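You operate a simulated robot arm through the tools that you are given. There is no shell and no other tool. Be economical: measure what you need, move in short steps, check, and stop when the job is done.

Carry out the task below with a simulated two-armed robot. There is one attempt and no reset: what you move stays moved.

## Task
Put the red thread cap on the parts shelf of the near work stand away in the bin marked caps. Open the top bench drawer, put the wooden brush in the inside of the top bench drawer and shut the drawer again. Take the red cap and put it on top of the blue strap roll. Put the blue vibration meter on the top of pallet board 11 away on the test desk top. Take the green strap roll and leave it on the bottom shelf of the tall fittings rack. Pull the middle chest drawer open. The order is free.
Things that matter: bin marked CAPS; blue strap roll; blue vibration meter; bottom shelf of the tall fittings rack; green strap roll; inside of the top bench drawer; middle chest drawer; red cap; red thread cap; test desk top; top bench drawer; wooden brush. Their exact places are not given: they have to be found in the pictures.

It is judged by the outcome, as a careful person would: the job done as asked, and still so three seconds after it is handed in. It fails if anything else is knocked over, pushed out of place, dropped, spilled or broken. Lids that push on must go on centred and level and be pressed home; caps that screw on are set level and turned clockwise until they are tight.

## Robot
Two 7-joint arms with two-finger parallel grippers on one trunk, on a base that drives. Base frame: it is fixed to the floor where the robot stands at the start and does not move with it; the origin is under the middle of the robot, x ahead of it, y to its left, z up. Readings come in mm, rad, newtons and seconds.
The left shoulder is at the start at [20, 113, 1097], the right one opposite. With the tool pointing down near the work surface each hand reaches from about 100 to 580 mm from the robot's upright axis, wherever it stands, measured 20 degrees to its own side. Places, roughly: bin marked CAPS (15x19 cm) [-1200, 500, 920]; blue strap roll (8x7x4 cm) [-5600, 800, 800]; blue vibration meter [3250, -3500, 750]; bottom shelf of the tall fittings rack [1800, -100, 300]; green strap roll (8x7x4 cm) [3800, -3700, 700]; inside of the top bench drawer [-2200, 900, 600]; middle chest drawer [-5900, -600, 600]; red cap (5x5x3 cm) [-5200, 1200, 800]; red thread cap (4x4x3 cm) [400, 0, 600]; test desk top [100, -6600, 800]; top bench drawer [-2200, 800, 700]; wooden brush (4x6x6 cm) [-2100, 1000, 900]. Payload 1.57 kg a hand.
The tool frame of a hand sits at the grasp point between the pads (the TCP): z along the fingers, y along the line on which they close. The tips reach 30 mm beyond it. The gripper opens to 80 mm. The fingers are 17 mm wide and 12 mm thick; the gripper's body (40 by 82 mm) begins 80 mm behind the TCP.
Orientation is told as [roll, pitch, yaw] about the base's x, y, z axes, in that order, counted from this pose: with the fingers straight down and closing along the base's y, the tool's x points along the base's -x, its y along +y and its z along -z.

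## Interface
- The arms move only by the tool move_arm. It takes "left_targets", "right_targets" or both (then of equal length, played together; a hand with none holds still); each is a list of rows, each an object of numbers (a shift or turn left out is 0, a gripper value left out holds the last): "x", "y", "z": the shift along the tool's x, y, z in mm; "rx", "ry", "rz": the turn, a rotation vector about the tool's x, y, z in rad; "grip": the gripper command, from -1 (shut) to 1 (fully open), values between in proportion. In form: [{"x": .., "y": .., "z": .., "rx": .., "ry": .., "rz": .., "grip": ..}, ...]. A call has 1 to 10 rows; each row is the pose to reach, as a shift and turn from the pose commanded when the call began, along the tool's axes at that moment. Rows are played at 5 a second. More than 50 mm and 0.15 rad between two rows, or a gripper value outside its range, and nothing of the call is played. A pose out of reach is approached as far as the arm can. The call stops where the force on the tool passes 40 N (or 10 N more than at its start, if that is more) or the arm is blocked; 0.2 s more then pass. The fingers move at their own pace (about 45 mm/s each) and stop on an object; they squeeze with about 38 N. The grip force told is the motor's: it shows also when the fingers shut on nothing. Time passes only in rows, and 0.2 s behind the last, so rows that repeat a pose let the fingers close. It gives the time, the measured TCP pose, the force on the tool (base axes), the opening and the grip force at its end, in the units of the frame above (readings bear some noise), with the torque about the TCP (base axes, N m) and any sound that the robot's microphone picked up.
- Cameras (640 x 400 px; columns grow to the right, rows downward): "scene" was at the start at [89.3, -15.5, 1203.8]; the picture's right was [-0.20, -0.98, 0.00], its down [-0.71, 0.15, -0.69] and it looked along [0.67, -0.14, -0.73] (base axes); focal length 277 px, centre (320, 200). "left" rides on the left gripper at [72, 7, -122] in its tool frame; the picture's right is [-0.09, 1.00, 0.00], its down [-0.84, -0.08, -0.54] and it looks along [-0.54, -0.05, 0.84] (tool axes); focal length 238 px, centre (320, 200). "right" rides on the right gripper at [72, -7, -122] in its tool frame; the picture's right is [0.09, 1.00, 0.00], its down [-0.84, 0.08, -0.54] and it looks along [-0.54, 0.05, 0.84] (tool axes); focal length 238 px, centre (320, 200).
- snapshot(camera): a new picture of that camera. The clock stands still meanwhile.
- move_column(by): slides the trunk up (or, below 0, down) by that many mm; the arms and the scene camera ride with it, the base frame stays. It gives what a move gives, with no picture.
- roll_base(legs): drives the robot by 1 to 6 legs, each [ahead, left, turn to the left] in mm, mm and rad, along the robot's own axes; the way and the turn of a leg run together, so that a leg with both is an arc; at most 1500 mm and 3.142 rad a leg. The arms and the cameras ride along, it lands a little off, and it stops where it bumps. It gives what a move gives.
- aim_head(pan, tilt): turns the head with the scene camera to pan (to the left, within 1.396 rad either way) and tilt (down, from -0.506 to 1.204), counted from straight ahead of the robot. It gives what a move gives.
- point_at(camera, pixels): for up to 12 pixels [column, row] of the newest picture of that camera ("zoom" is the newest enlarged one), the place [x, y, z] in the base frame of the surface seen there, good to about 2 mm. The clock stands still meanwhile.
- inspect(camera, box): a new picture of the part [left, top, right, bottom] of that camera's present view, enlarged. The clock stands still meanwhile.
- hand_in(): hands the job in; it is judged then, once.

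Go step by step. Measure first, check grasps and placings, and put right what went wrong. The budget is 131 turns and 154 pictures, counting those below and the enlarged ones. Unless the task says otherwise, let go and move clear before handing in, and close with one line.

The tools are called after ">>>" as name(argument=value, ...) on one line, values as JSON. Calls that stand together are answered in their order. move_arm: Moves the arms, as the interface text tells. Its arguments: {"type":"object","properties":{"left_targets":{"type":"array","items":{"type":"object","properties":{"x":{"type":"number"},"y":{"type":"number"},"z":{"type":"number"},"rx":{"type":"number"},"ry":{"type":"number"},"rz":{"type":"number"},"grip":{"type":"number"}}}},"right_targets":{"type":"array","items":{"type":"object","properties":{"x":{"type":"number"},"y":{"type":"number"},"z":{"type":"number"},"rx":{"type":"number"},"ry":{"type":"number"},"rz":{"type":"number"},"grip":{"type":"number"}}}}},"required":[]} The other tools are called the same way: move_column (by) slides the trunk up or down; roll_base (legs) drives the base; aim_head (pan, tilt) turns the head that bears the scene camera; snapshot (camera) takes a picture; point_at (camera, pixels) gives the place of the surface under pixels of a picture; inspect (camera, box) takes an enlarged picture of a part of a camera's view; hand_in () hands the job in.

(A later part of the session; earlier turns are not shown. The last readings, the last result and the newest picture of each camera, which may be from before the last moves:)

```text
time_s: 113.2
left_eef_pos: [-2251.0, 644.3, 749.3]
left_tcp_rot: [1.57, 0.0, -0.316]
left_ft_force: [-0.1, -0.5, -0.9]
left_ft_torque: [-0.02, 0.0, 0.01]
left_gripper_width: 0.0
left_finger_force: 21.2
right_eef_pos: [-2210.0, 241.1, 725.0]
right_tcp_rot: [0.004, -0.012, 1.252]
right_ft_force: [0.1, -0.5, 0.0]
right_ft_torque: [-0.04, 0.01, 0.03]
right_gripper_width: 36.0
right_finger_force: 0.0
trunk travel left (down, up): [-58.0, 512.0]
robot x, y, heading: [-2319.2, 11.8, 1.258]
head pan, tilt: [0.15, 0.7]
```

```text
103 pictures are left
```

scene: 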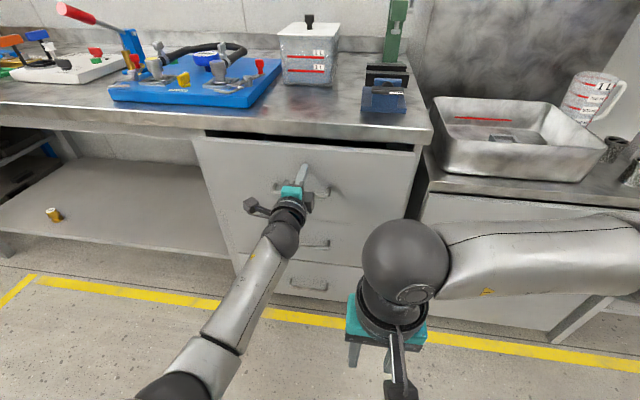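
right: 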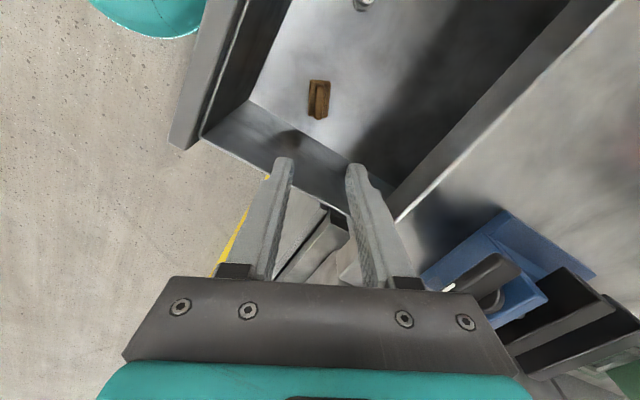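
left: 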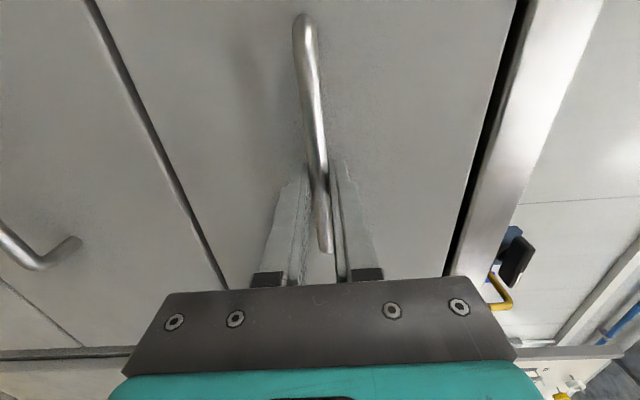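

About 38 mm remain; I'll push until it stops.

>>> move_arm(left_targets=[{"z": 15}, {"z": 28}, {"z": 36}, {"z": 42}, {"z": 46}, {"z": 46}])

>>> move_arm(left_targets=[{"z": -40}, {"z": -80}, {"z": -120}, {"z": -160}, {"z": -200}])

>>> inspect(camera="scene", box=[170, 100, 450, 310])

```text
time_s: 114.3
left_eef_pos: [-2241.4, 680.0, 749.0]
left_tcp_rot: [1.573, 0.0, -0.32]
left_ft_force: [-9.9, -26.2, 8.3]
left_ft_torque: [0.22, -0.09, 0.26]
left_gripper_width: 0.1
left_finger_force: 21.2
right_eef_pos: [-2211.6, 239.6, 725.6]
right_tcp_rot: [0.002, -0.016, 1.254]
right_ft_force: [-0.5, -0.8, 0.0]
right_ft_torque: [-0.01, -0.02, 0.03]
right_gripper_width: 35.8
right_finger_force: 0.0
trunk travel left (down, up): [-58.0, 512.0]
robot x, y, heading: [-2323.7, 10.9, 1.256]
head pan, tilt: [0.15, 0.7]
stopped in row 5 (left hand): the force on the tool passed its limit at 49 N (the readings are from after the stop); the commanded pose is now the measured one
```

```text
time_s: 115.5
left_eef_pos: [-2302.8, 491.4, 748.3]
left_tcp_rot: [1.567, 0.0, -0.314]
left_ft_force: [0.6, 0.1, 0.3]
left_ft_torque: [-0.01, -0.01, 0.0]
left_gripper_width: 0.0
left_finger_force: 21.7
right_eef_pos: [-2210.2, 241.8, 724.1]
right_tcp_rot: [0.004, -0.011, 1.255]
right_ft_force: [0.3, -0.8, 0.0]
right_ft_torque: [0.02, -0.02, -0.05]
right_gripper_width: 35.9
right_finger_force: 0.1
trunk travel left (down, up): [-58.0, 512.0]
robot x, y, heading: [-2317.7, 16.3, 1.252]
head pan, tilt: [0.15, 0.7]
```

```text
1.90 times, centred on (310, 205) of scene
```

zoom: 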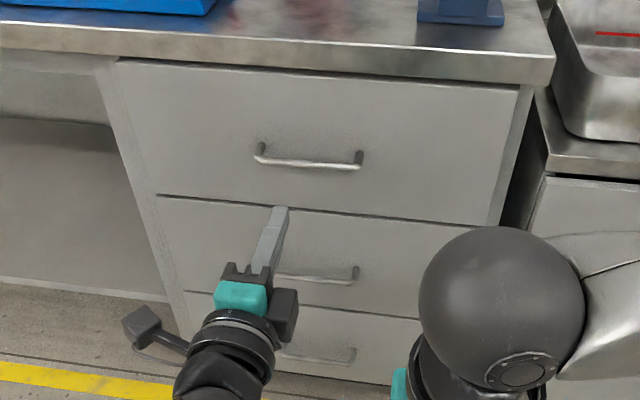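

The drawer is shut flush. Next: the chest and far bench. I'll back off, turn left toward −x, raise the trunk a bit, drive 1.4 m and look.

>>> roll_base(legs=[[-200, 0, 0], [0, 0, 1.885], [1300, 0, 0]])

>>> aim_head(pan=0, tilt=0.35)

>>> snapshot(camera="scene")

```text
time_s: 127.8
left_eef_pos: [-4153.7, -310.8, 748.4]
left_tcp_rot: [1.568, 0.0, 1.572]
left_ft_force: [0.0, 0.2, 0.3]
left_ft_torque: [0.01, 0.0, 0.02]
left_gripper_width: 0.1
left_finger_force: 21.7
right_eef_pos: [-3945.4, -144.4, 725.1]
right_tcp_rot: [0.003, -0.014, -3.14]
right_ft_force: [0.1, -0.3, 0.6]
right_ft_torque: [0.0, 0.0, -0.03]
right_gripper_width: 36.0
right_finger_force: 0.1
trunk travel left (down, up): [-58.0, 512.0]
robot x, y, heading: [-3694.3, -175.4, -3.14]
head pan, tilt: [0.15, 0.7]
```

```text
time_s: 128.6
left_eef_pos: [-4154.0, -311.0, 748.7]
left_tcp_rot: [1.567, 0.0, 1.573]
left_ft_force: [0.1, 0.0, -0.5]
left_ft_torque: [0.02, -0.02, -0.01]
left_gripper_width: 0.0
left_finger_force: 21.3
right_eef_pos: [-3943.4, -143.5, 725.2]
right_tcp_rot: [0.003, -0.012, -3.139]
right_ft_force: [0.3, 0.6, 0.3]
right_ft_torque: [0.0, 0.0, 0.0]
right_gripper_width: 35.9
right_finger_force: 0.0
trunk travel left (down, up): [-58.0, 512.0]
robot x, y, heading: [-3693.1, -171.6, -3.137]
head pan, tilt: [0.0, 0.351]
```

```text
101 pictures are left
```

scene: 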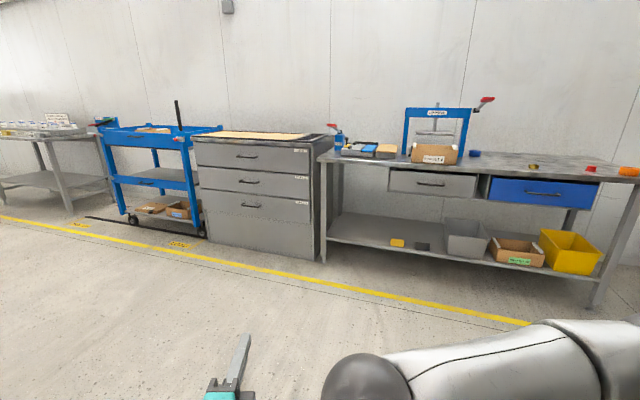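

The chest has handles at (246,156),(249,182),(251,205). I'll zoom on chest and bench top and measure.

>>> inspect(camera="scene", box=[180, 120, 340, 260])

>>> point_at(camera="scene", pixels=[[246, 155], [249, 182], [251, 206], [241, 182], [258, 182], [200, 175], [310, 185], [205, 200], [305, 212], [475, 153], [590, 168], [628, 171]])

>>> inspect(camera="scene", box=[440, 100, 640, 220])

```text
2.86 times, centred on (260, 190) of scene
```

zoom: 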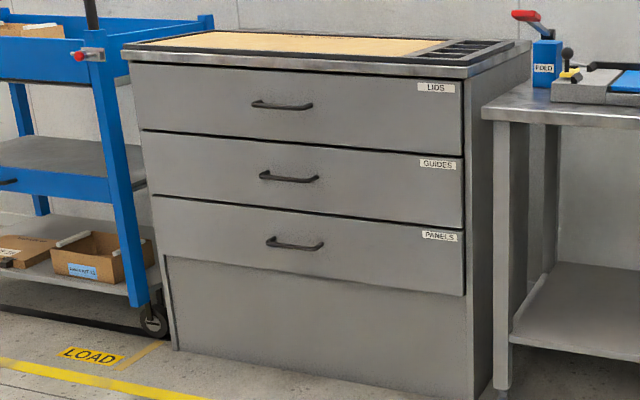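

```text
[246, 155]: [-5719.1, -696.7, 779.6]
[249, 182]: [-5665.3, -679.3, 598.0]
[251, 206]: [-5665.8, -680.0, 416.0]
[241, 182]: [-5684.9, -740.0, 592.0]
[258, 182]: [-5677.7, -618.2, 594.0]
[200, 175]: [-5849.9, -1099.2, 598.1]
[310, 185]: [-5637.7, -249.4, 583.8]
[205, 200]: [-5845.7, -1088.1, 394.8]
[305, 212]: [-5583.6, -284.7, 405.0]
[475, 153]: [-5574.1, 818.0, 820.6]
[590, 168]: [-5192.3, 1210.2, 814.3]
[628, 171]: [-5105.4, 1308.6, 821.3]
```

```text
3.20 times, centred on (540, 160) of scene
```

zoom: 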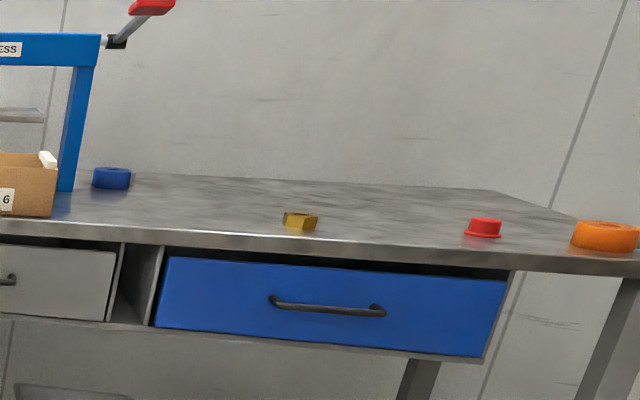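

Middle drawer "GUIDES" handle is near [-5665,-680,597], face turned ~18°. I'll turn square, drive ahead, and check the left side before sliding over.

>>> roll_base(legs=[[0, 0, -0.314], [800, 0, 0]])

>>> aim_head(pan=1.1, tilt=0.5)

>>> snapshot(camera="scene")

```text
time_s: 133.9
left_eef_pos: [-4933.2, 81.9, 748.1]
left_tcp_rot: [1.567, -0.001, 1.258]
left_ft_force: [-0.2, 0.2, 0.0]
left_ft_torque: [-0.01, -0.01, -0.01]
left_gripper_width: 0.0
left_finger_force: 21.4
right_eef_pos: [-4681.4, 176.2, 724.4]
right_tcp_rot: [0.003, -0.011, 2.829]
right_ft_force: [0.0, -0.2, 0.2]
right_ft_torque: [-0.01, 0.02, 0.0]
right_gripper_width: 36.1
right_finger_force: 0.0
trunk travel left (down, up): [-58.0, 512.0]
robot x, y, heading: [-4457.1, 66.8, 2.829]
head pan, tilt: [0.0, 0.351]
```

```text
time_s: 135.2
left_eef_pos: [-4933.1, 81.2, 748.8]
left_tcp_rot: [1.567, 0.0, 1.259]
left_ft_force: [0.0, -0.2, -0.7]
left_ft_torque: [0.01, 0.01, 0.01]
left_gripper_width: 0.1
left_finger_force: 21.6
right_eef_pos: [-4682.6, 176.0, 724.3]
right_tcp_rot: [0.003, -0.012, 2.828]
right_ft_force: [0.5, -0.4, 1.1]
right_ft_torque: [0.0, -0.01, -0.02]
right_gripper_width: 35.8
right_finger_force: 0.0
trunk travel left (down, up): [-58.0, 512.0]
robot x, y, heading: [-4452.6, 65.4, 2.832]
head pan, tilt: [1.1, 0.499]
```

```text
98 pictures are left
```

scene: 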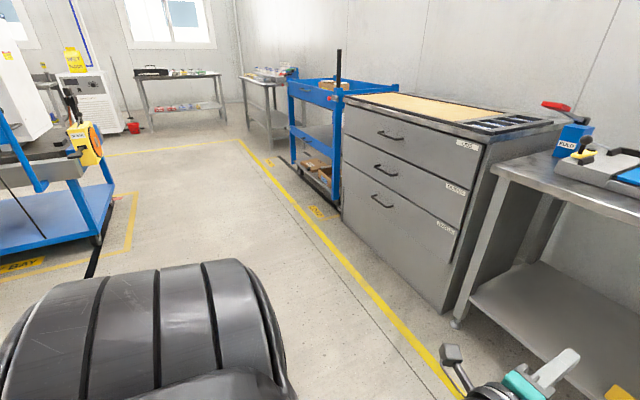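

The way left is clear. I'll slide left 960 mm, ahead 60 mm, lower the trunk, and measure the handle.

>>> roll_base(legs=[[0, 960, 0], [60, 0, 0]])

>>> move_column(by=-55)

>>> aim_head(pan=0.1, tilt=0.6)

>>> snapshot(camera="scene")

```text
time_s: 140.8
left_eef_pos: [-5285.5, -802.6, 748.3]
left_tcp_rot: [1.568, 0.0, 1.253]
left_ft_force: [0.5, -0.5, 0.2]
left_ft_torque: [-0.02, 0.01, -0.03]
left_gripper_width: 0.0
left_finger_force: 21.3
right_eef_pos: [-5034.4, -709.7, 724.9]
right_tcp_rot: [0.004, -0.012, 2.824]
right_ft_force: [-0.2, 0.7, -0.2]
right_ft_torque: [0.02, 0.0, 0.0]
right_gripper_width: 36.1
right_finger_force: 0.1
trunk travel left (down, up): [-58.0, 512.0]
robot x, y, heading: [-4808.1, -821.7, 2.823]
head pan, tilt: [1.1, 0.499]
```

```text
time_s: 141.7
left_eef_pos: [-5285.4, -802.2, 692.8]
left_tcp_rot: [1.568, 0.0, 1.253]
left_ft_force: [0.2, 1.0, -0.1]
left_ft_torque: [-0.03, 0.02, -0.01]
left_gripper_width: 0.1
left_finger_force: 21.1
right_eef_pos: [-5032.3, -711.0, 668.6]
right_tcp_rot: [0.004, -0.011, 2.825]
right_ft_force: [0.2, -0.4, 0.0]
right_ft_torque: [-0.01, -0.02, -0.02]
right_gripper_width: 35.8
right_finger_force: 0.0
trunk travel left (down, up): [-3.0, 567.0]
robot x, y, heading: [-4806.5, -821.7, 2.823]
head pan, tilt: [1.1, 0.499]
```

```text
time_s: 143.0
left_eef_pos: [-5284.6, -802.2, 693.9]
left_tcp_rot: [1.568, 0.0, 1.254]
left_ft_force: [0.2, -0.8, -0.3]
left_ft_torque: [0.01, -0.02, 0.03]
left_gripper_width: 0.0
left_finger_force: 21.4
right_eef_pos: [-5033.9, -710.1, 669.0]
right_tcp_rot: [0.004, -0.014, 2.824]
right_ft_force: [-0.3, -0.4, 0.2]
right_ft_torque: [0.01, 0.0, 0.02]
right_gripper_width: 36.2
right_finger_force: 0.1
trunk travel left (down, up): [-3.0, 567.0]
robot x, y, heading: [-4805.2, -818.7, 2.819]
head pan, tilt: [0.099, 0.6]
```

```text
97 pictures are left
```

scene: 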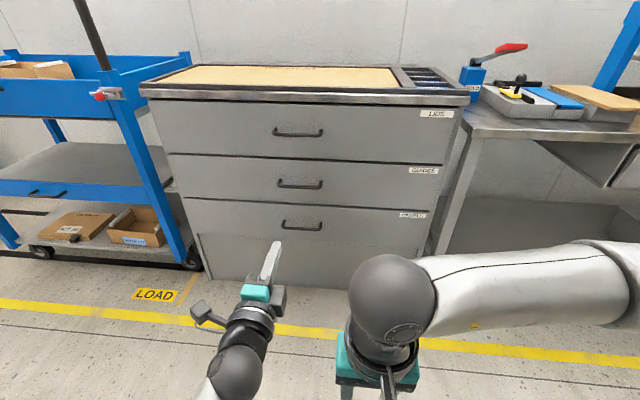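

>>> inspect(camera="scene", box=[260, 160, 340, 220])

>>> point_at(camera="scene", pixels=[[282, 187], [291, 187], [300, 187], [309, 188], [318, 187], [300, 198], [200, 178], [400, 195], [300, 172]])

```text
6.67 times, centred on (300, 190) of scene
```

zoom: 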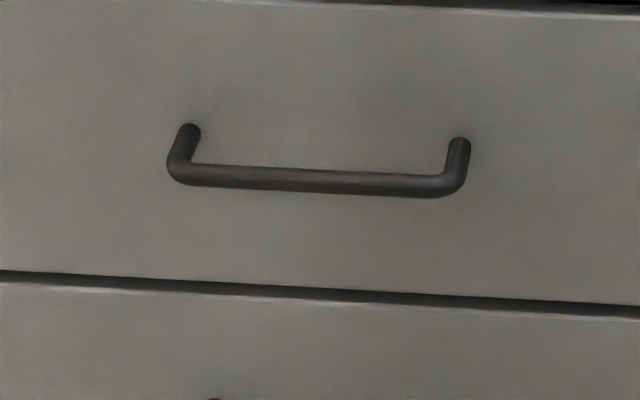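

```text
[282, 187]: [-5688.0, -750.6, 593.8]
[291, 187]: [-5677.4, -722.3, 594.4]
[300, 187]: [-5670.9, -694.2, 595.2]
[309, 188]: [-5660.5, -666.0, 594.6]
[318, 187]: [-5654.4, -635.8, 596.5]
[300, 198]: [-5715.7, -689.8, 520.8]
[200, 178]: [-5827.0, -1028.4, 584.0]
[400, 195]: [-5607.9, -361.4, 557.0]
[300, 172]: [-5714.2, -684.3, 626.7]
```

Middle handle bar centre ≈[-5674,-693,593]. I'll roll 280 mm ahead with the gripper opening, then re-measure the hand.

>>> roll_base(legs=[[280, 0, 0]])

>>> move_arm(left_targets=[{"y": -40, "grip": 0.3}, {"y": -80}, {"y": -103}, {"y": -103}])

>>> snapshot(camera="left")

>>> snapshot(camera="scene")

```text
time_s: 144.9
left_eef_pos: [-5552.6, -714.4, 694.1]
left_tcp_rot: [1.568, -0.001, 1.251]
left_ft_force: [0.1, -0.3, 0.4]
left_ft_torque: [-0.01, -0.01, 0.02]
left_gripper_width: 0.0
left_finger_force: 21.5
right_eef_pos: [-5301.1, -621.3, 669.3]
right_tcp_rot: [0.004, -0.012, 2.822]
right_ft_force: [-0.4, 0.0, 0.2]
right_ft_torque: [-0.03, -0.03, 0.01]
right_gripper_width: 35.8
right_finger_force: 0.0
trunk travel left (down, up): [-3.0, 567.0]
robot x, y, heading: [-5071.4, -731.0, 2.823]
head pan, tilt: [0.099, 0.6]
```

```text
time_s: 145.9
left_eef_pos: [-5556.9, -752.5, 578.5]
left_tcp_rot: [1.547, 0.138, 1.222]
left_ft_force: [0.4, -0.6, 0.0]
left_ft_torque: [0.01, -0.01, 0.03]
left_gripper_width: 52.2
left_finger_force: 0.1
right_eef_pos: [-5300.7, -621.7, 669.4]
right_tcp_rot: [0.004, -0.012, 2.822]
right_ft_force: [-0.8, -0.9, 0.0]
right_ft_torque: [-0.02, -0.02, 0.02]
right_gripper_width: 36.0
right_finger_force: 0.1
trunk travel left (down, up): [-3.0, 567.0]
robot x, y, heading: [-5074.3, -727.9, 2.82]
head pan, tilt: [0.099, 0.6]
stopped in row 4 (left hand): the arm was blocked; the commanded pose is now the measured one
```

```text
95 pictures are left
```

left: 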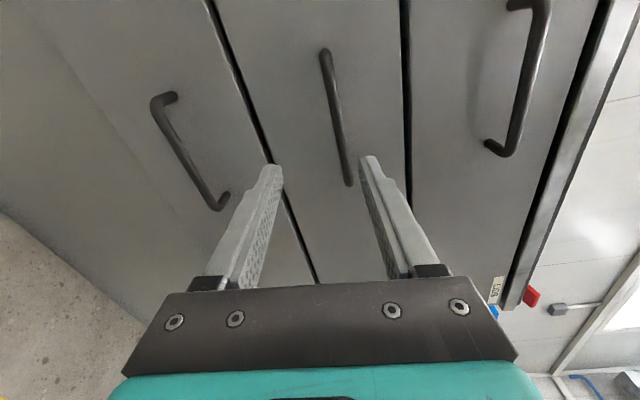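

```text
94 pictures are left
```

scene: 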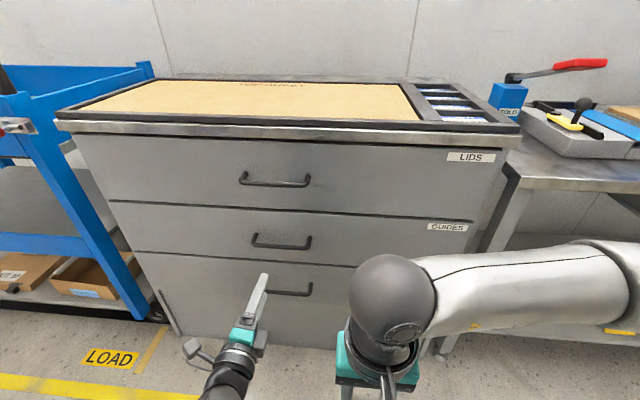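

The arm got blocked (folded too tight; it rolled 0.14 rad). The fix is more extension: I'll raise and straighten the hand, back the base 110 mm, then reach forward.

>>> move_arm(left_targets=[{"y": 20, "rz": -0.05}, {"y": 40, "rz": -0.1, "rx": -0.012, "ry": 0.017}, {"y": 50, "rz": -0.138, "rx": -0.024, "ry": 0.034}, {"y": 50, "rz": -0.138, "rx": -0.024, "ry": 0.034}])

>>> roll_base(legs=[[-120, 0, 0]])

```text
time_s: 146.9
left_eef_pos: [-5555.1, -745.2, 627.5]
left_tcp_rot: [1.573, -0.004, 1.258]
left_ft_force: [0.7, -0.1, 0.6]
left_ft_torque: [-0.02, 0.01, 0.02]
left_gripper_width: 52.2
left_finger_force: 0.1
right_eef_pos: [-5300.8, -623.0, 669.9]
right_tcp_rot: [0.004, -0.011, 2.824]
right_ft_force: [0.2, -0.6, 0.0]
right_ft_torque: [0.0, 0.0, 0.01]
right_gripper_width: 35.9
right_finger_force: 0.1
trunk travel left (down, up): [-3.0, 567.0]
robot x, y, heading: [-5076.0, -734.4, 2.822]
head pan, tilt: [0.099, 0.6]
```

```text
time_s: 148.2
left_eef_pos: [-5442.9, -780.5, 629.2]
left_tcp_rot: [1.571, -0.003, 1.257]
left_ft_force: [0.0, -0.8, 0.2]
left_ft_torque: [0.01, -0.02, -0.01]
left_gripper_width: 52.2
left_finger_force: 0.1
right_eef_pos: [-5188.3, -658.8, 669.6]
right_tcp_rot: [0.002, -0.012, 2.82]
right_ft_force: [0.0, 0.8, -0.4]
right_ft_torque: [0.01, -0.06, 0.01]
right_gripper_width: 35.9
right_finger_force: 0.1
trunk travel left (down, up): [-3.0, 567.0]
robot x, y, heading: [-4961.8, -769.4, 2.824]
head pan, tilt: [0.099, 0.6]
```

Next I reach 150 mm forward while lowering to handle height.

>>> move_arm(left_targets=[{"x": -3, "z": 40}, {"x": -6, "z": 80}, {"x": -9, "z": 115, "y": -10}, {"x": -11, "z": 145, "y": -25}, {"x": -11.6, "z": 150, "y": -38}, {"x": -11.6, "z": 150, "y": -38}])

>>> snapshot(camera="left")

```text
time_s: 149.6
left_eef_pos: [-5583.8, -735.6, 587.3]
left_tcp_rot: [1.567, 0.015, 1.263]
left_ft_force: [0.5, -0.1, 0.5]
left_ft_torque: [0.05, 0.01, 0.0]
left_gripper_width: 52.0
left_finger_force: 0.2
right_eef_pos: [-5187.5, -658.3, 669.8]
right_tcp_rot: [0.005, -0.013, 2.823]
right_ft_force: [0.2, 0.1, -0.4]
right_ft_torque: [0.03, 0.0, -0.01]
right_gripper_width: 36.4
right_finger_force: 0.1
trunk travel left (down, up): [-3.0, 567.0]
robot x, y, heading: [-4962.4, -772.5, 2.823]
head pan, tilt: [0.099, 0.6]
```

```text
93 pictures are left
```

left: 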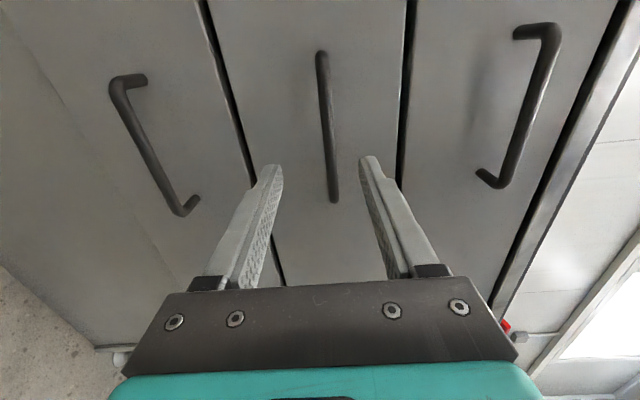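

The bar lies between the fingers. Advance 91 mm (13 to the right, 4 up) and close.

>>> move_arm(left_targets=[{"x": -5, "y": 2, "z": 40}, {"x": -10, "y": 4, "z": 75}, {"x": -13, "y": 4, "z": 91}, {"x": -13, "y": 4, "z": 91}, {"x": -13, "y": 4, "z": 91, "grip": -1}, {"x": -13, "y": 4, "z": 91}, {"x": -13, "y": 4, "z": 91}, {"x": -13, "y": 4, "z": 91}])

>>> snapshot(camera="left")

```text
time_s: 151.4
left_eef_pos: [-5639.6, -695.6, 599.6]
left_tcp_rot: [1.566, -0.005, 1.256]
left_ft_force: [20.7, -6.0, -10.1]
left_ft_torque: [-0.05, -0.37, 0.15]
left_gripper_width: 0.0
left_finger_force: 20.1
left hand out of reach, approached as far as the arm can: row 2, 3, 4, 5, 6, 7, 8
right_eef_pos: [-5187.5, -659.4, 669.6]
right_tcp_rot: [0.004, -0.013, 2.823]
right_ft_force: [-0.7, 0.2, 1.1]
right_ft_torque: [-0.03, -0.02, 0.02]
right_gripper_width: 36.1
right_finger_force: 0.0
trunk travel left (down, up): [-3.0, 567.0]
robot x, y, heading: [-4961.8, -766.5, 2.824]
head pan, tilt: [0.099, 0.6]
```

```text
92 pictures are left
```

left: 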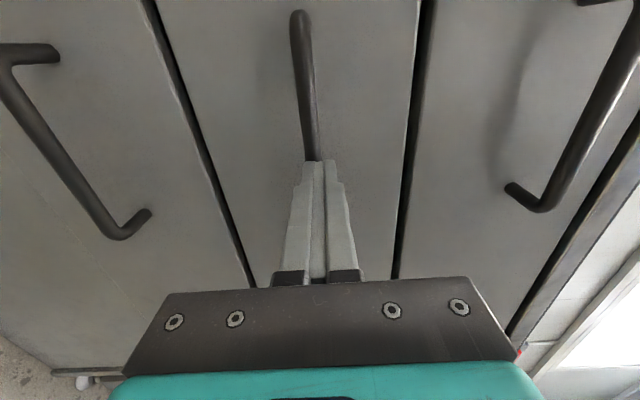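

It fell 28 mm short, so the fingers closed in front of the bar. I'll back off, reopen, roll 60 mm ahead and retry.

>>> move_arm(left_targets=[{"z": -30}, {"z": -70}, {"z": -70, "grip": 0.3}, {"z": -70, "grip": 0.3}, {"z": -70, "grip": 0.3}])

>>> roll_base(legs=[[60, 0, 0]])

>>> snapshot(camera="left")

```text
time_s: 152.6
left_eef_pos: [-5576.9, -723.1, 602.6]
left_tcp_rot: [1.576, 0.011, 1.262]
left_ft_force: [0.4, 1.0, -0.3]
left_ft_torque: [0.01, -0.01, 0.01]
left_gripper_width: 52.0
left_finger_force: 0.1
right_eef_pos: [-5187.3, -659.3, 670.1]
right_tcp_rot: [0.003, -0.011, 2.822]
right_ft_force: [-0.8, 0.2, 0.4]
right_ft_torque: [-0.01, -0.01, 0.01]
right_gripper_width: 35.9
right_finger_force: 0.2
trunk travel left (down, up): [-3.0, 567.0]
robot x, y, heading: [-4960.4, -765.7, 2.817]
head pan, tilt: [0.099, 0.6]
```

```text
time_s: 153.5
left_eef_pos: [-5634.2, -705.0, 602.0]
left_tcp_rot: [1.573, 0.01, 1.261]
left_ft_force: [0.2, -0.5, -1.0]
left_ft_torque: [-0.01, -0.01, -0.01]
left_gripper_width: 52.1
left_finger_force: 0.1
right_eef_pos: [-5244.6, -639.1, 668.4]
right_tcp_rot: [0.004, -0.014, 2.822]
right_ft_force: [-0.3, 0.4, -0.1]
right_ft_torque: [-0.02, 0.0, 0.0]
right_gripper_width: 36.0
right_finger_force: 0.0
trunk travel left (down, up): [-3.0, 567.0]
robot x, y, heading: [-5019.6, -750.3, 2.819]
head pan, tilt: [0.099, 0.6]
```

```text
91 pictures are left
```

left: 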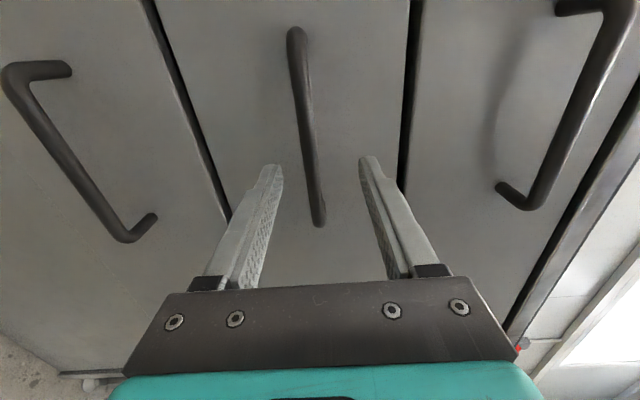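

Now 34 mm from grip with reach to spare; lower 9 mm, advance, close.

>>> move_arm(left_targets=[{"y": -9, "z": 15}, {"y": -9, "z": 34}, {"y": -9, "z": 34}, {"y": -9, "z": 34, "grip": -1}, {"y": -9, "z": 34}, {"y": -9, "z": 34}, {"y": -9, "z": 34}])

```text
time_s: 155.1
left_eef_pos: [-5666.7, -694.7, 594.0]
left_tcp_rot: [1.579, 0.009, 1.263]
left_ft_force: [2.1, -0.1, 7.9]
left_ft_torque: [0.33, -0.03, -0.16]
left_gripper_width: 12.0
left_finger_force: 28.0
right_eef_pos: [-5244.2, -640.6, 669.7]
right_tcp_rot: [0.004, -0.013, 2.821]
right_ft_force: [-0.7, -0.7, 0.1]
right_ft_torque: [0.0, 0.01, -0.01]
right_gripper_width: 36.2
right_finger_force: 0.0
trunk travel left (down, up): [-3.0, 567.0]
robot x, y, heading: [-5020.0, -753.5, 2.821]
head pan, tilt: [0.099, 0.6]
```

Gripped (12.0 mm). I'll pull with the base, since the arm folds badly at this height.

>>> roll_base(legs=[[-120, 0, 0]])

>>> roll_base(legs=[[-130, 0, 0]])

>>> snapshot(camera="scene")

```text
time_s: 156.4
left_eef_pos: [-5552.1, -731.1, 594.9]
left_tcp_rot: [1.577, 0.01, 1.262]
left_ft_force: [1.0, 2.0, 15.5]
left_ft_torque: [0.36, 0.0, 0.17]
left_gripper_width: 11.7
left_finger_force: 29.7
right_eef_pos: [-5131.0, -677.9, 670.6]
right_tcp_rot: [0.004, -0.012, 2.822]
right_ft_force: [-0.1, -0.3, 0.1]
right_ft_torque: [-0.01, 0.01, 0.01]
right_gripper_width: 36.2
right_finger_force: 0.1
trunk travel left (down, up): [-3.0, 567.0]
robot x, y, heading: [-4903.1, -788.3, 2.817]
head pan, tilt: [0.099, 0.6]
```

```text
time_s: 157.7
left_eef_pos: [-5428.8, -771.0, 594.5]
left_tcp_rot: [1.58, 0.01, 1.26]
left_ft_force: [0.8, -0.6, 5.3]
left_ft_torque: [0.36, -0.09, 0.14]
left_gripper_width: 11.9
left_finger_force: 29.0
right_eef_pos: [-5007.3, -717.7, 669.4]
right_tcp_rot: [0.002, -0.012, 2.821]
right_ft_force: [-0.2, -0.3, 1.0]
right_ft_torque: [0.01, 0.01, 0.0]
right_gripper_width: 36.2
right_finger_force: 0.1
trunk travel left (down, up): [-3.0, 567.0]
robot x, y, heading: [-4782.8, -828.3, 2.823]
head pan, tilt: [0.099, 0.6]
```

```text
90 pictures are left
```

scene: 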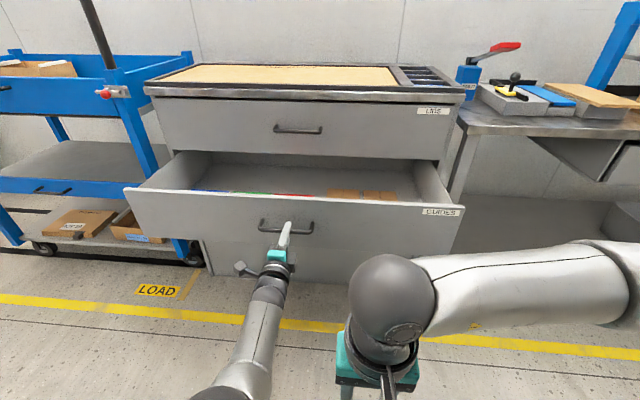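

It's open ~245 mm. I'll pull a bit more for a clearly open drawer, then release and back off.

>>> roll_base(legs=[[-50, 0, 0]])

>>> move_arm(left_targets=[{"grip": 0.3}, {"grip": 0.3}, {"grip": 0.3}])

>>> roll_base(legs=[[-250, 0, 0]])

>>> snapshot(camera="scene")

```text
time_s: 158.6
left_eef_pos: [-5383.4, -786.1, 594.5]
left_tcp_rot: [1.579, 0.01, 1.258]
left_ft_force: [2.0, 0.3, 2.1]
left_ft_torque: [0.31, -0.14, 0.04]
left_gripper_width: 11.8
left_finger_force: 29.2
right_eef_pos: [-4960.1, -732.3, 669.5]
right_tcp_rot: [0.005, -0.011, 2.821]
right_ft_force: [0.4, 0.3, -1.0]
right_ft_torque: [0.03, -0.01, 0.01]
right_gripper_width: 35.9
right_finger_force: 0.1
trunk travel left (down, up): [-3.0, 567.0]
robot x, y, heading: [-4731.4, -847.1, 2.824]
head pan, tilt: [0.099, 0.6]
```

```text
time_s: 159.4
left_eef_pos: [-5382.7, -787.5, 594.6]
left_tcp_rot: [1.579, 0.012, 1.259]
left_ft_force: [0.2, 0.0, -0.9]
left_ft_torque: [0.02, -0.03, -0.03]
left_gripper_width: 52.1
left_finger_force: 0.1
right_eef_pos: [-4960.6, -733.9, 669.6]
right_tcp_rot: [0.004, -0.014, 2.821]
right_ft_force: [-0.7, -0.2, -0.5]
right_ft_torque: [-0.02, 0.01, 0.01]
right_gripper_width: 35.9
right_finger_force: 0.1
trunk travel left (down, up): [-3.0, 567.0]
robot x, y, heading: [-4731.1, -846.0, 2.817]
head pan, tilt: [0.099, 0.6]
```

```text
time_s: 161.2
left_eef_pos: [-5148.0, -864.3, 594.4]
left_tcp_rot: [1.58, 0.01, 1.257]
left_ft_force: [0.1, 0.5, 0.0]
left_ft_torque: [0.04, 0.0, -0.01]
left_gripper_width: 51.9
left_finger_force: 0.1
right_eef_pos: [-4725.6, -811.3, 669.2]
right_tcp_rot: [0.004, -0.012, 2.822]
right_ft_force: [0.2, 0.2, -0.5]
right_ft_torque: [0.01, -0.03, -0.01]
right_gripper_width: 36.4
right_finger_force: 0.1
trunk travel left (down, up): [-3.0, 567.0]
robot x, y, heading: [-4499.1, -923.3, 2.817]
head pan, tilt: [0.099, 0.6]
```

```text
89 pictures are left
```

scene: 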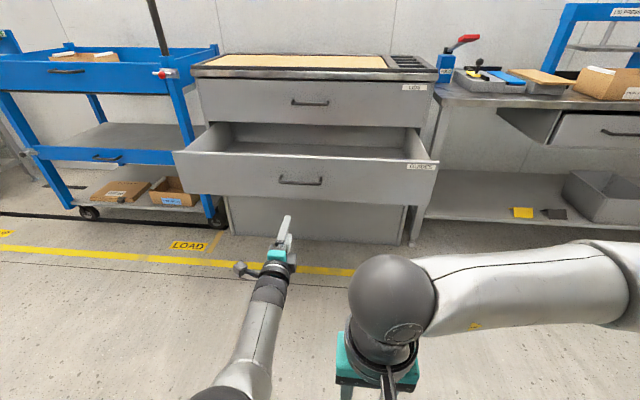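

The middle chest drawer is well open. Raise the trunk, then turn the left tool back to pointing down while retracting.

>>> move_column(by=250)

>>> move_arm(left_targets=[{"z": -15, "rx": 0.083, "ry": 0.083, "rz": -0.083}, {"z": -30, "y": 10, "rx": 0.166, "ry": 0.166, "rz": -0.166}, {"z": -45, "y": 20, "rx": 0.249, "ry": 0.249, "rz": -0.249}, {"z": -60, "y": 30, "rx": 0.332, "ry": 0.332, "rz": -0.332}, {"z": -75, "y": 40, "rx": 0.415, "ry": 0.415, "rz": -0.415}, {"z": -90, "y": 50, "rx": 0.498, "ry": 0.498, "rz": -0.498}, {"z": -110, "y": 60, "rx": 0.581, "ry": 0.581, "rz": -0.581}, {"z": -130, "y": 70, "rx": 0.664, "ry": 0.664, "rz": -0.664}, {"z": -150, "y": 80, "rx": 0.747, "ry": 0.747, "rz": -0.747}, {"z": -170, "y": 90, "rx": 0.83, "ry": 0.83, "rz": -0.83}])

>>> move_arm(left_targets=[{"rx": 0.076, "ry": 0.076, "rz": -0.076}, {"rx": 0.152, "ry": 0.152, "rz": -0.152}, {"rx": 0.228, "ry": 0.228, "rz": -0.228}, {"rx": 0.304, "ry": 0.304, "rz": -0.304}, {"rx": 0.379, "ry": 0.379, "rz": -0.379}, {"rx": 0.379, "ry": 0.379, "rz": -0.379}])

```text
time_s: 163.8
left_eef_pos: [-5148.5, -863.6, 844.9]
left_tcp_rot: [1.58, 0.011, 1.257]
left_ft_force: [1.7, -0.3, 0.5]
left_ft_torque: [-0.04, -0.03, 0.01]
left_gripper_width: 52.0
left_finger_force: 0.0
right_eef_pos: [-4726.4, -810.8, 920.3]
right_tcp_rot: [0.003, -0.013, 2.821]
right_ft_force: [-0.8, -0.3, 0.1]
right_ft_torque: [-0.03, 0.0, -0.02]
right_gripper_width: 36.1
right_finger_force: 0.1
trunk travel left (down, up): [-253.0, 317.0]
robot x, y, heading: [-4499.7, -922.4, 2.817]
head pan, tilt: [0.099, 0.6]
```

```text
time_s: 164.6
left_eef_pos: [-5140.6, -960.7, 872.5]
left_tcp_rot: [1.391, -0.036, 1.561]
left_ft_force: [0.4, 0.2, 0.2]
left_ft_torque: [0.04, -0.02, -0.01]
left_gripper_width: 51.9
left_finger_force: 0.0
right_eef_pos: [-4725.6, -811.5, 919.4]
right_tcp_rot: [0.002, -0.013, 2.821]
right_ft_force: [-0.4, -1.0, 0.1]
right_ft_torque: [0.0, -0.02, -0.02]
right_gripper_width: 36.1
right_finger_force: 0.0
trunk travel left (down, up): [-253.0, 317.0]
robot x, y, heading: [-4501.4, -925.4, 2.819]
head pan, tilt: [0.099, 0.6]
stopped in row 3 (left hand): the arm was blocked; the commanded pose is now the measured one
```

```text
time_s: 166.2
left_eef_pos: [-5155.9, -1019.3, 880.1]
left_tcp_rot: [0.994, -0.185, 2.107]
left_ft_force: [-0.3, 0.3, -0.1]
left_ft_torque: [0.02, 0.02, 0.06]
left_gripper_width: 52.1
left_finger_force: 0.0
right_eef_pos: [-4725.2, -811.9, 919.6]
right_tcp_rot: [0.004, -0.013, 2.82]
right_ft_force: [0.3, 0.6, 0.2]
right_ft_torque: [0.01, 0.01, 0.0]
right_gripper_width: 36.1
right_finger_force: 0.0
trunk travel left (down, up): [-253.0, 317.0]
robot x, y, heading: [-4498.4, -923.0, 2.819]
head pan, tilt: [0.099, 0.6]
stopped in row 6 (left hand): the arm was blocked; the commanded pose is now the measured one
```

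The left arm was blocked midway but is still turning. I'll look at how the arm stands.

>>> aim_head(pan=0.5, tilt=0.7)

>>> snapshot(camera="scene")

```text
time_s: 167.0
left_eef_pos: [-5157.4, -1018.5, 879.6]
left_tcp_rot: [0.995, -0.183, 2.105]
left_ft_force: [0.2, -0.9, 0.5]
left_ft_torque: [-0.02, -0.01, -0.01]
left_gripper_width: 52.0
left_finger_force: 0.0
right_eef_pos: [-4726.0, -812.0, 919.5]
right_tcp_rot: [0.003, -0.012, 2.821]
right_ft_force: [-0.1, -0.3, -0.3]
right_ft_torque: [0.01, 0.0, -0.02]
right_gripper_width: 36.0
right_finger_force: 0.0
trunk travel left (down, up): [-253.0, 317.0]
robot x, y, heading: [-4499.1, -920.4, 2.822]
head pan, tilt: [0.499, 0.7]
```

```text
88 pictures are left
```

scene: 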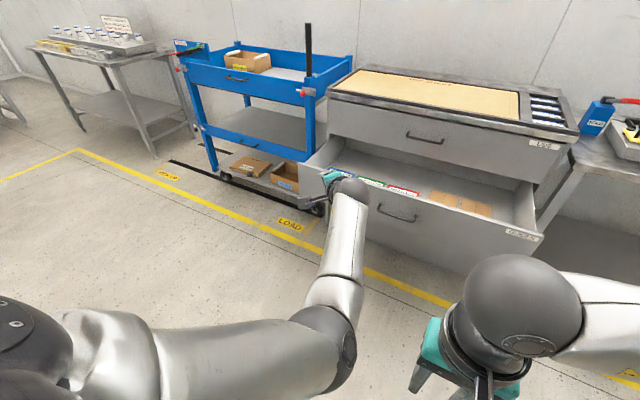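

The hand is simply too far out for a downward tool; I'll bring it back toward me while finishing the turn.

>>> move_arm(left_targets=[{"x": 10, "y": -4.6, "z": -27, "rx": 0.098, "ry": 0.0568, "rz": -0.0624}, {"x": 20, "y": -9.2, "z": -54, "rx": 0.196, "ry": 0.1136, "rz": -0.1248}, {"x": 30, "y": -13.8, "z": -81, "rx": 0.294, "ry": 0.1704, "rz": -0.1872}, {"x": 40, "y": -18.4, "z": -108, "rx": 0.392, "ry": 0.2272, "rz": -0.2496}, {"x": 50, "y": -23, "z": -135, "rx": 0.49, "ry": 0.284, "rz": -0.312}, {"x": 60, "y": -27.6, "z": -162, "rx": 0.588, "ry": 0.3408, "rz": -0.3744}, {"x": 70, "y": -32.2, "z": -189, "rx": 0.686, "ry": 0.3976, "rz": -0.4368}, {"x": 80, "y": -36.8, "z": -216, "rx": 0.784, "ry": 0.4544, "rz": -0.4992}, {"x": 90, "y": -41.4, "z": -243, "rx": 0.882, "ry": 0.511, "rz": -0.5615}, {"x": 90, "y": -41.4, "z": -243, "rx": 0.882, "ry": 0.511, "rz": -0.5615}])

>>> snapshot(camera="scene")

```text
time_s: 169.4
left_eef_pos: [-4978.4, -1051.5, 900.5]
left_tcp_rot: [0.065, 0.004, 2.875]
left_ft_force: [0.5, 0.4, -0.5]
left_ft_torque: [-0.01, 0.03, -0.01]
left_gripper_width: 52.0
left_finger_force: 0.0
left hand out of reach, approached as far as the arm can: row 7, 8, 9, 10
right_eef_pos: [-4725.0, -810.8, 918.9]
right_tcp_rot: [0.003, -0.014, 2.822]
right_ft_force: [-0.5, -0.9, 0.0]
right_ft_torque: [0.0, 0.0, -0.01]
right_gripper_width: 35.7
right_finger_force: 0.0
trunk travel left (down, up): [-253.0, 317.0]
robot x, y, heading: [-4498.6, -923.1, 2.82]
head pan, tilt: [0.499, 0.7]
stopped in row 10 (left hand): the arm was blocked; the commanded pose is now the measured one
```

```text
87 pictures are left
```

scene: 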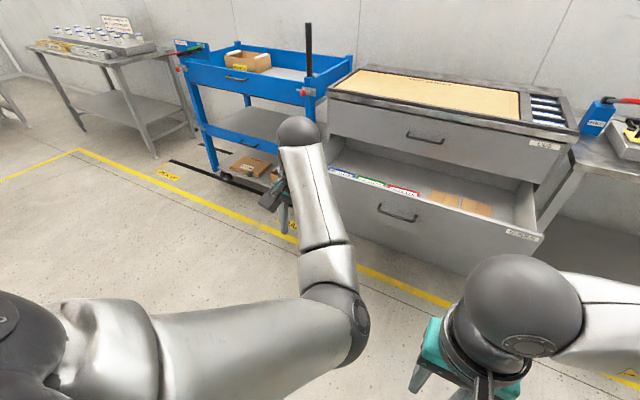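

Both tools point down again. Now to the far bench: slide right ~1.7 m, ahead 450 mm, then look at the red cap and blue roll.

>>> roll_base(legs=[[0, -1400, 0], [0, -284, 0], [450, 0, 0]])

>>> aim_head(pan=-0.1, tilt=0.6)

>>> snapshot(camera="scene")

```text
time_s: 180.3
left_eef_pos: [-4868.0, 693.7, 900.2]
left_tcp_rot: [0.063, 0.003, 2.874]
left_ft_force: [0.4, 0.8, 0.3]
left_ft_torque: [-0.01, -0.01, -0.05]
left_gripper_width: 52.1
left_finger_force: 0.0
right_eef_pos: [-4614.5, 933.4, 918.5]
right_tcp_rot: [0.004, -0.011, 2.82]
right_ft_force: [0.3, -0.2, -0.6]
right_ft_torque: [0.02, 0.01, 0.02]
right_gripper_width: 36.0
right_finger_force: 0.1
trunk travel left (down, up): [-253.0, 317.0]
robot x, y, heading: [-4386.9, 823.0, 2.818]
head pan, tilt: [0.499, 0.7]
```

```text
time_s: 181.3
left_eef_pos: [-4868.5, 691.5, 899.5]
left_tcp_rot: [0.066, 0.004, 2.874]
left_ft_force: [-0.1, -0.5, 0.9]
left_ft_torque: [-0.02, 0.0, -0.01]
left_gripper_width: 51.8
left_finger_force: 0.0
right_eef_pos: [-4614.6, 933.6, 919.0]
right_tcp_rot: [0.003, -0.013, 2.822]
right_ft_force: [0.1, 0.2, -0.5]
right_ft_torque: [0.04, 0.03, 0.02]
right_gripper_width: 36.2
right_finger_force: 0.1
trunk travel left (down, up): [-253.0, 317.0]
robot x, y, heading: [-4386.2, 818.8, 2.82]
head pan, tilt: [-0.099, 0.6]
```

```text
86 pictures are left
```

scene: 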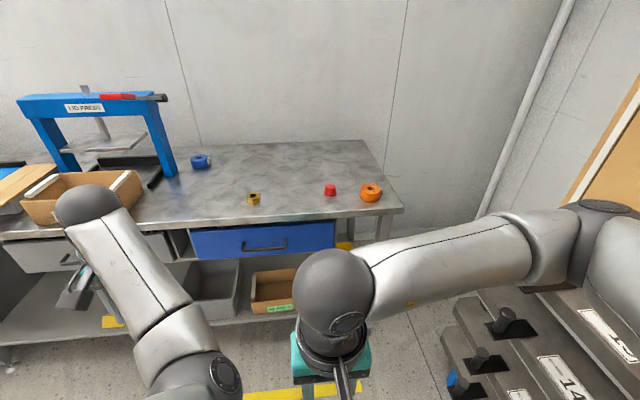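

Roll at (200,161), red cap at (330,189), an orange roll beside it at (370,192). A rack stands close on my right; I'll measure all of these.

>>> point_at(camera="scene", pixels=[[330, 186], [330, 193], [370, 190], [200, 158], [200, 166], [300, 200], [402, 211], [200, 225], [510, 315], [480, 350], [600, 345], [254, 198]])

>>> inspect(camera="scene", box=[300, 160, 420, 230])

>>> inspect(camera="scene", box=[150, 120, 290, 220])

```text
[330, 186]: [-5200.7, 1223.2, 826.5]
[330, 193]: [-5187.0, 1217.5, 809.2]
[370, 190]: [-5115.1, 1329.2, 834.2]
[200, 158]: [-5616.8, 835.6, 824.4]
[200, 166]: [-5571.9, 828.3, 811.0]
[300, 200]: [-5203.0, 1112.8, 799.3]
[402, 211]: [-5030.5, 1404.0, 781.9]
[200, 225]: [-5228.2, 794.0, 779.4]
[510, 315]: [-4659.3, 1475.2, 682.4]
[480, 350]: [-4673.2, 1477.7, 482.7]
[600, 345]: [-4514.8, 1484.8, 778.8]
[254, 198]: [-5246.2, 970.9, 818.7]
```

```text
5.33 times, centred on (360, 195) of scene
```

zoom: 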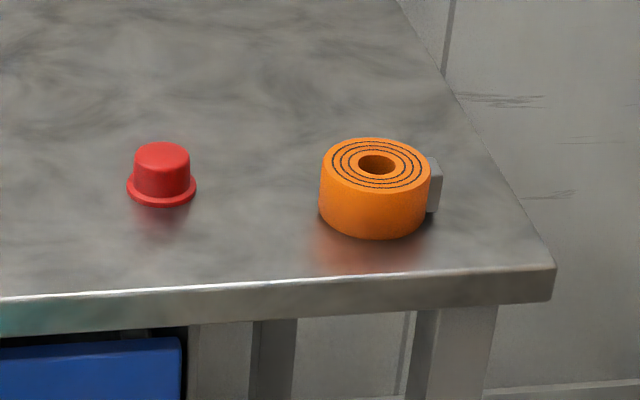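

```text
4.00 times, centred on (220, 170) of scene
```

zoom: 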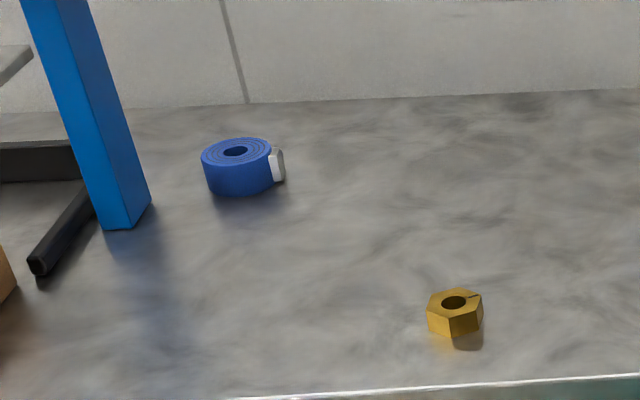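

>>> point_at(camera="scene", pixels=[[600, 240], [560, 215], [620, 200], [590, 270], [630, 280], [600, 180], [635, 120], [560, 285]])

>>> aim_head(pan=-1.2, tilt=0.6)

>>> snapshot(camera="scene")

```text
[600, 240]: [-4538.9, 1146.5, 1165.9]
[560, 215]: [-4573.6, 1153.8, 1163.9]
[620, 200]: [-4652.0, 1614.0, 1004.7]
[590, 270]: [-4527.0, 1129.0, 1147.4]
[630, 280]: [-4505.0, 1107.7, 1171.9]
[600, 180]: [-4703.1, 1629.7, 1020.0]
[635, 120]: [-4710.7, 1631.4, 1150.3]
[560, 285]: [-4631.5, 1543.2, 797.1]
```

```text
time_s: 182.6
left_eef_pos: [-4867.7, 693.1, 900.1]
left_tcp_rot: [0.065, 0.005, 2.874]
left_ft_force: [-0.1, 0.0, 0.1]
left_ft_torque: [0.02, -0.02, -0.01]
left_gripper_width: 52.0
left_finger_force: 0.0
right_eef_pos: [-4613.9, 932.7, 919.6]
right_tcp_rot: [0.003, -0.011, 2.821]
right_ft_force: [-0.4, 0.5, -0.1]
right_ft_torque: [-0.01, 0.05, -0.02]
right_gripper_width: 35.9
right_finger_force: 0.2
trunk travel left (down, up): [-253.0, 317.0]
robot x, y, heading: [-4387.5, 820.4, 2.822]
head pan, tilt: [-1.201, 0.6]
```

```text
83 pictures are left
```

scene: 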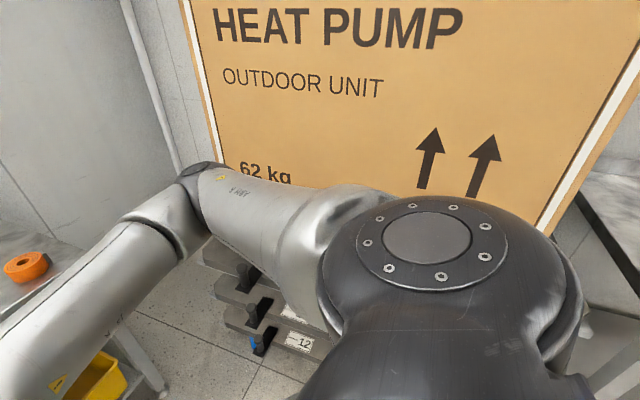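

Elbow clears the rack on the right by ~200 mm. I'll raise the trunk 90 mm for the left hand's sake and roll to the cap.

>>> move_column(by=90)

>>> roll_base(legs=[[425, 68, 0]])

>>> aim_head(pan=-0.2, tilt=0.75)

>>> snapshot(camera="scene")

```text
time_s: 183.9
left_eef_pos: [-4867.3, 693.9, 989.9]
left_tcp_rot: [0.065, 0.003, 2.874]
left_ft_force: [-0.5, -0.5, 0.4]
left_ft_torque: [-0.01, 0.01, 0.0]
left_gripper_width: 52.1
left_finger_force: 0.1
right_eef_pos: [-4614.6, 934.7, 1008.7]
right_tcp_rot: [0.003, -0.014, 2.82]
right_ft_force: [-0.1, 0.5, -0.1]
right_ft_torque: [-0.01, 0.01, -0.02]
right_gripper_width: 36.0
right_finger_force: 0.2
trunk travel left (down, up): [-343.0, 227.0]
robot x, y, heading: [-4386.4, 822.3, 2.821]
head pan, tilt: [-1.201, 0.6]
```

```text
time_s: 186.5
left_eef_pos: [-5286.0, 762.7, 989.8]
left_tcp_rot: [0.065, 0.004, 2.869]
left_ft_force: [-0.3, -0.3, 0.6]
left_ft_torque: [-0.01, -0.06, 0.03]
left_gripper_width: 51.9
left_finger_force: 0.1
right_eef_pos: [-5031.7, 1002.6, 1009.7]
right_tcp_rot: [0.004, -0.013, 2.817]
right_ft_force: [-0.2, -0.8, 0.2]
right_ft_torque: [0.0, -0.01, -0.02]
right_gripper_width: 36.4
right_finger_force: 0.0
trunk travel left (down, up): [-343.0, 227.0]
robot x, y, heading: [-4808.1, 890.1, 2.818]
head pan, tilt: [-1.201, 0.6]
```

```text
time_s: 187.8
left_eef_pos: [-5286.0, 763.7, 989.5]
left_tcp_rot: [0.068, 0.004, 2.871]
left_ft_force: [0.5, 0.2, 0.0]
left_ft_torque: [0.04, -0.02, -0.01]
left_gripper_width: 52.2
left_finger_force: 0.0
right_eef_pos: [-5029.6, 1002.7, 1009.5]
right_tcp_rot: [0.003, -0.012, 2.816]
right_ft_force: [0.5, -0.7, 0.3]
right_ft_torque: [-0.01, 0.02, -0.04]
right_gripper_width: 35.9
right_finger_force: 0.1
trunk travel left (down, up): [-343.0, 227.0]
robot x, y, heading: [-4803.3, 889.6, 2.815]
head pan, tilt: [-0.201, 0.75]
```

```text
82 pictures are left
```

scene: 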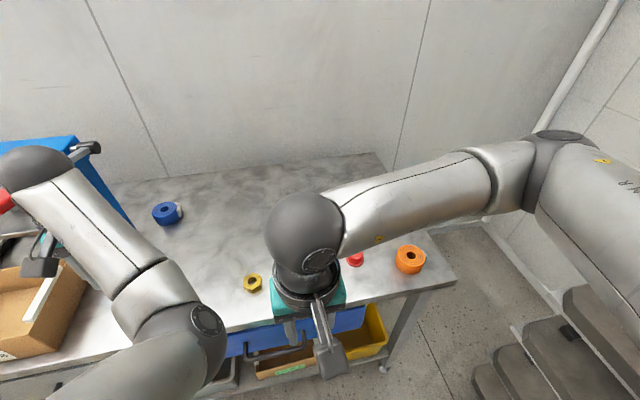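

Moving the right hand above the cap (delta −167,+219) and opening fully.

>>> move_arm(right_targets=[{"x": -36, "y": -25, "grip": 0.7}, {"x": -74, "y": -50}, {"x": -112, "y": -76}, {"x": -150, "y": -102}, {"x": -188, "y": -128}, {"x": -228, "y": -154}, {"x": -228, "y": -154, "z": 45}, {"x": -228, "y": -154, "z": 80}, {"x": -228, "y": -154, "z": 80}])

>>> snapshot(camera="right")

```text
time_s: 189.8
left_eef_pos: [-5287.3, 762.9, 989.8]
left_tcp_rot: [0.066, 0.003, 2.869]
left_ft_force: [-0.2, -0.1, -0.6]
left_ft_torque: [-0.02, -0.01, -0.01]
left_gripper_width: 52.0
left_finger_force: 0.0
right_eef_pos: [-5198.4, 1220.5, 931.1]
right_tcp_rot: [0.002, -0.013, 2.816]
right_ft_force: [-0.8, 0.1, -0.5]
right_ft_torque: [-0.01, 0.03, 0.01]
right_gripper_width: 68.0
right_finger_force: 0.1
trunk travel left (down, up): [-343.0, 227.0]
robot x, y, heading: [-4804.4, 892.2, 2.818]
head pan, tilt: [-0.201, 0.75]
```

```text
81 pictures are left
```

right: 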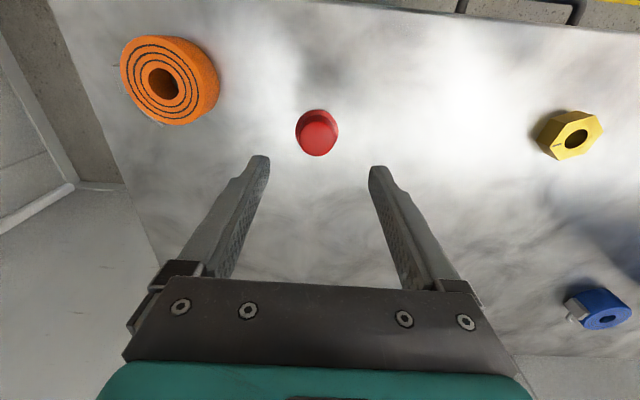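

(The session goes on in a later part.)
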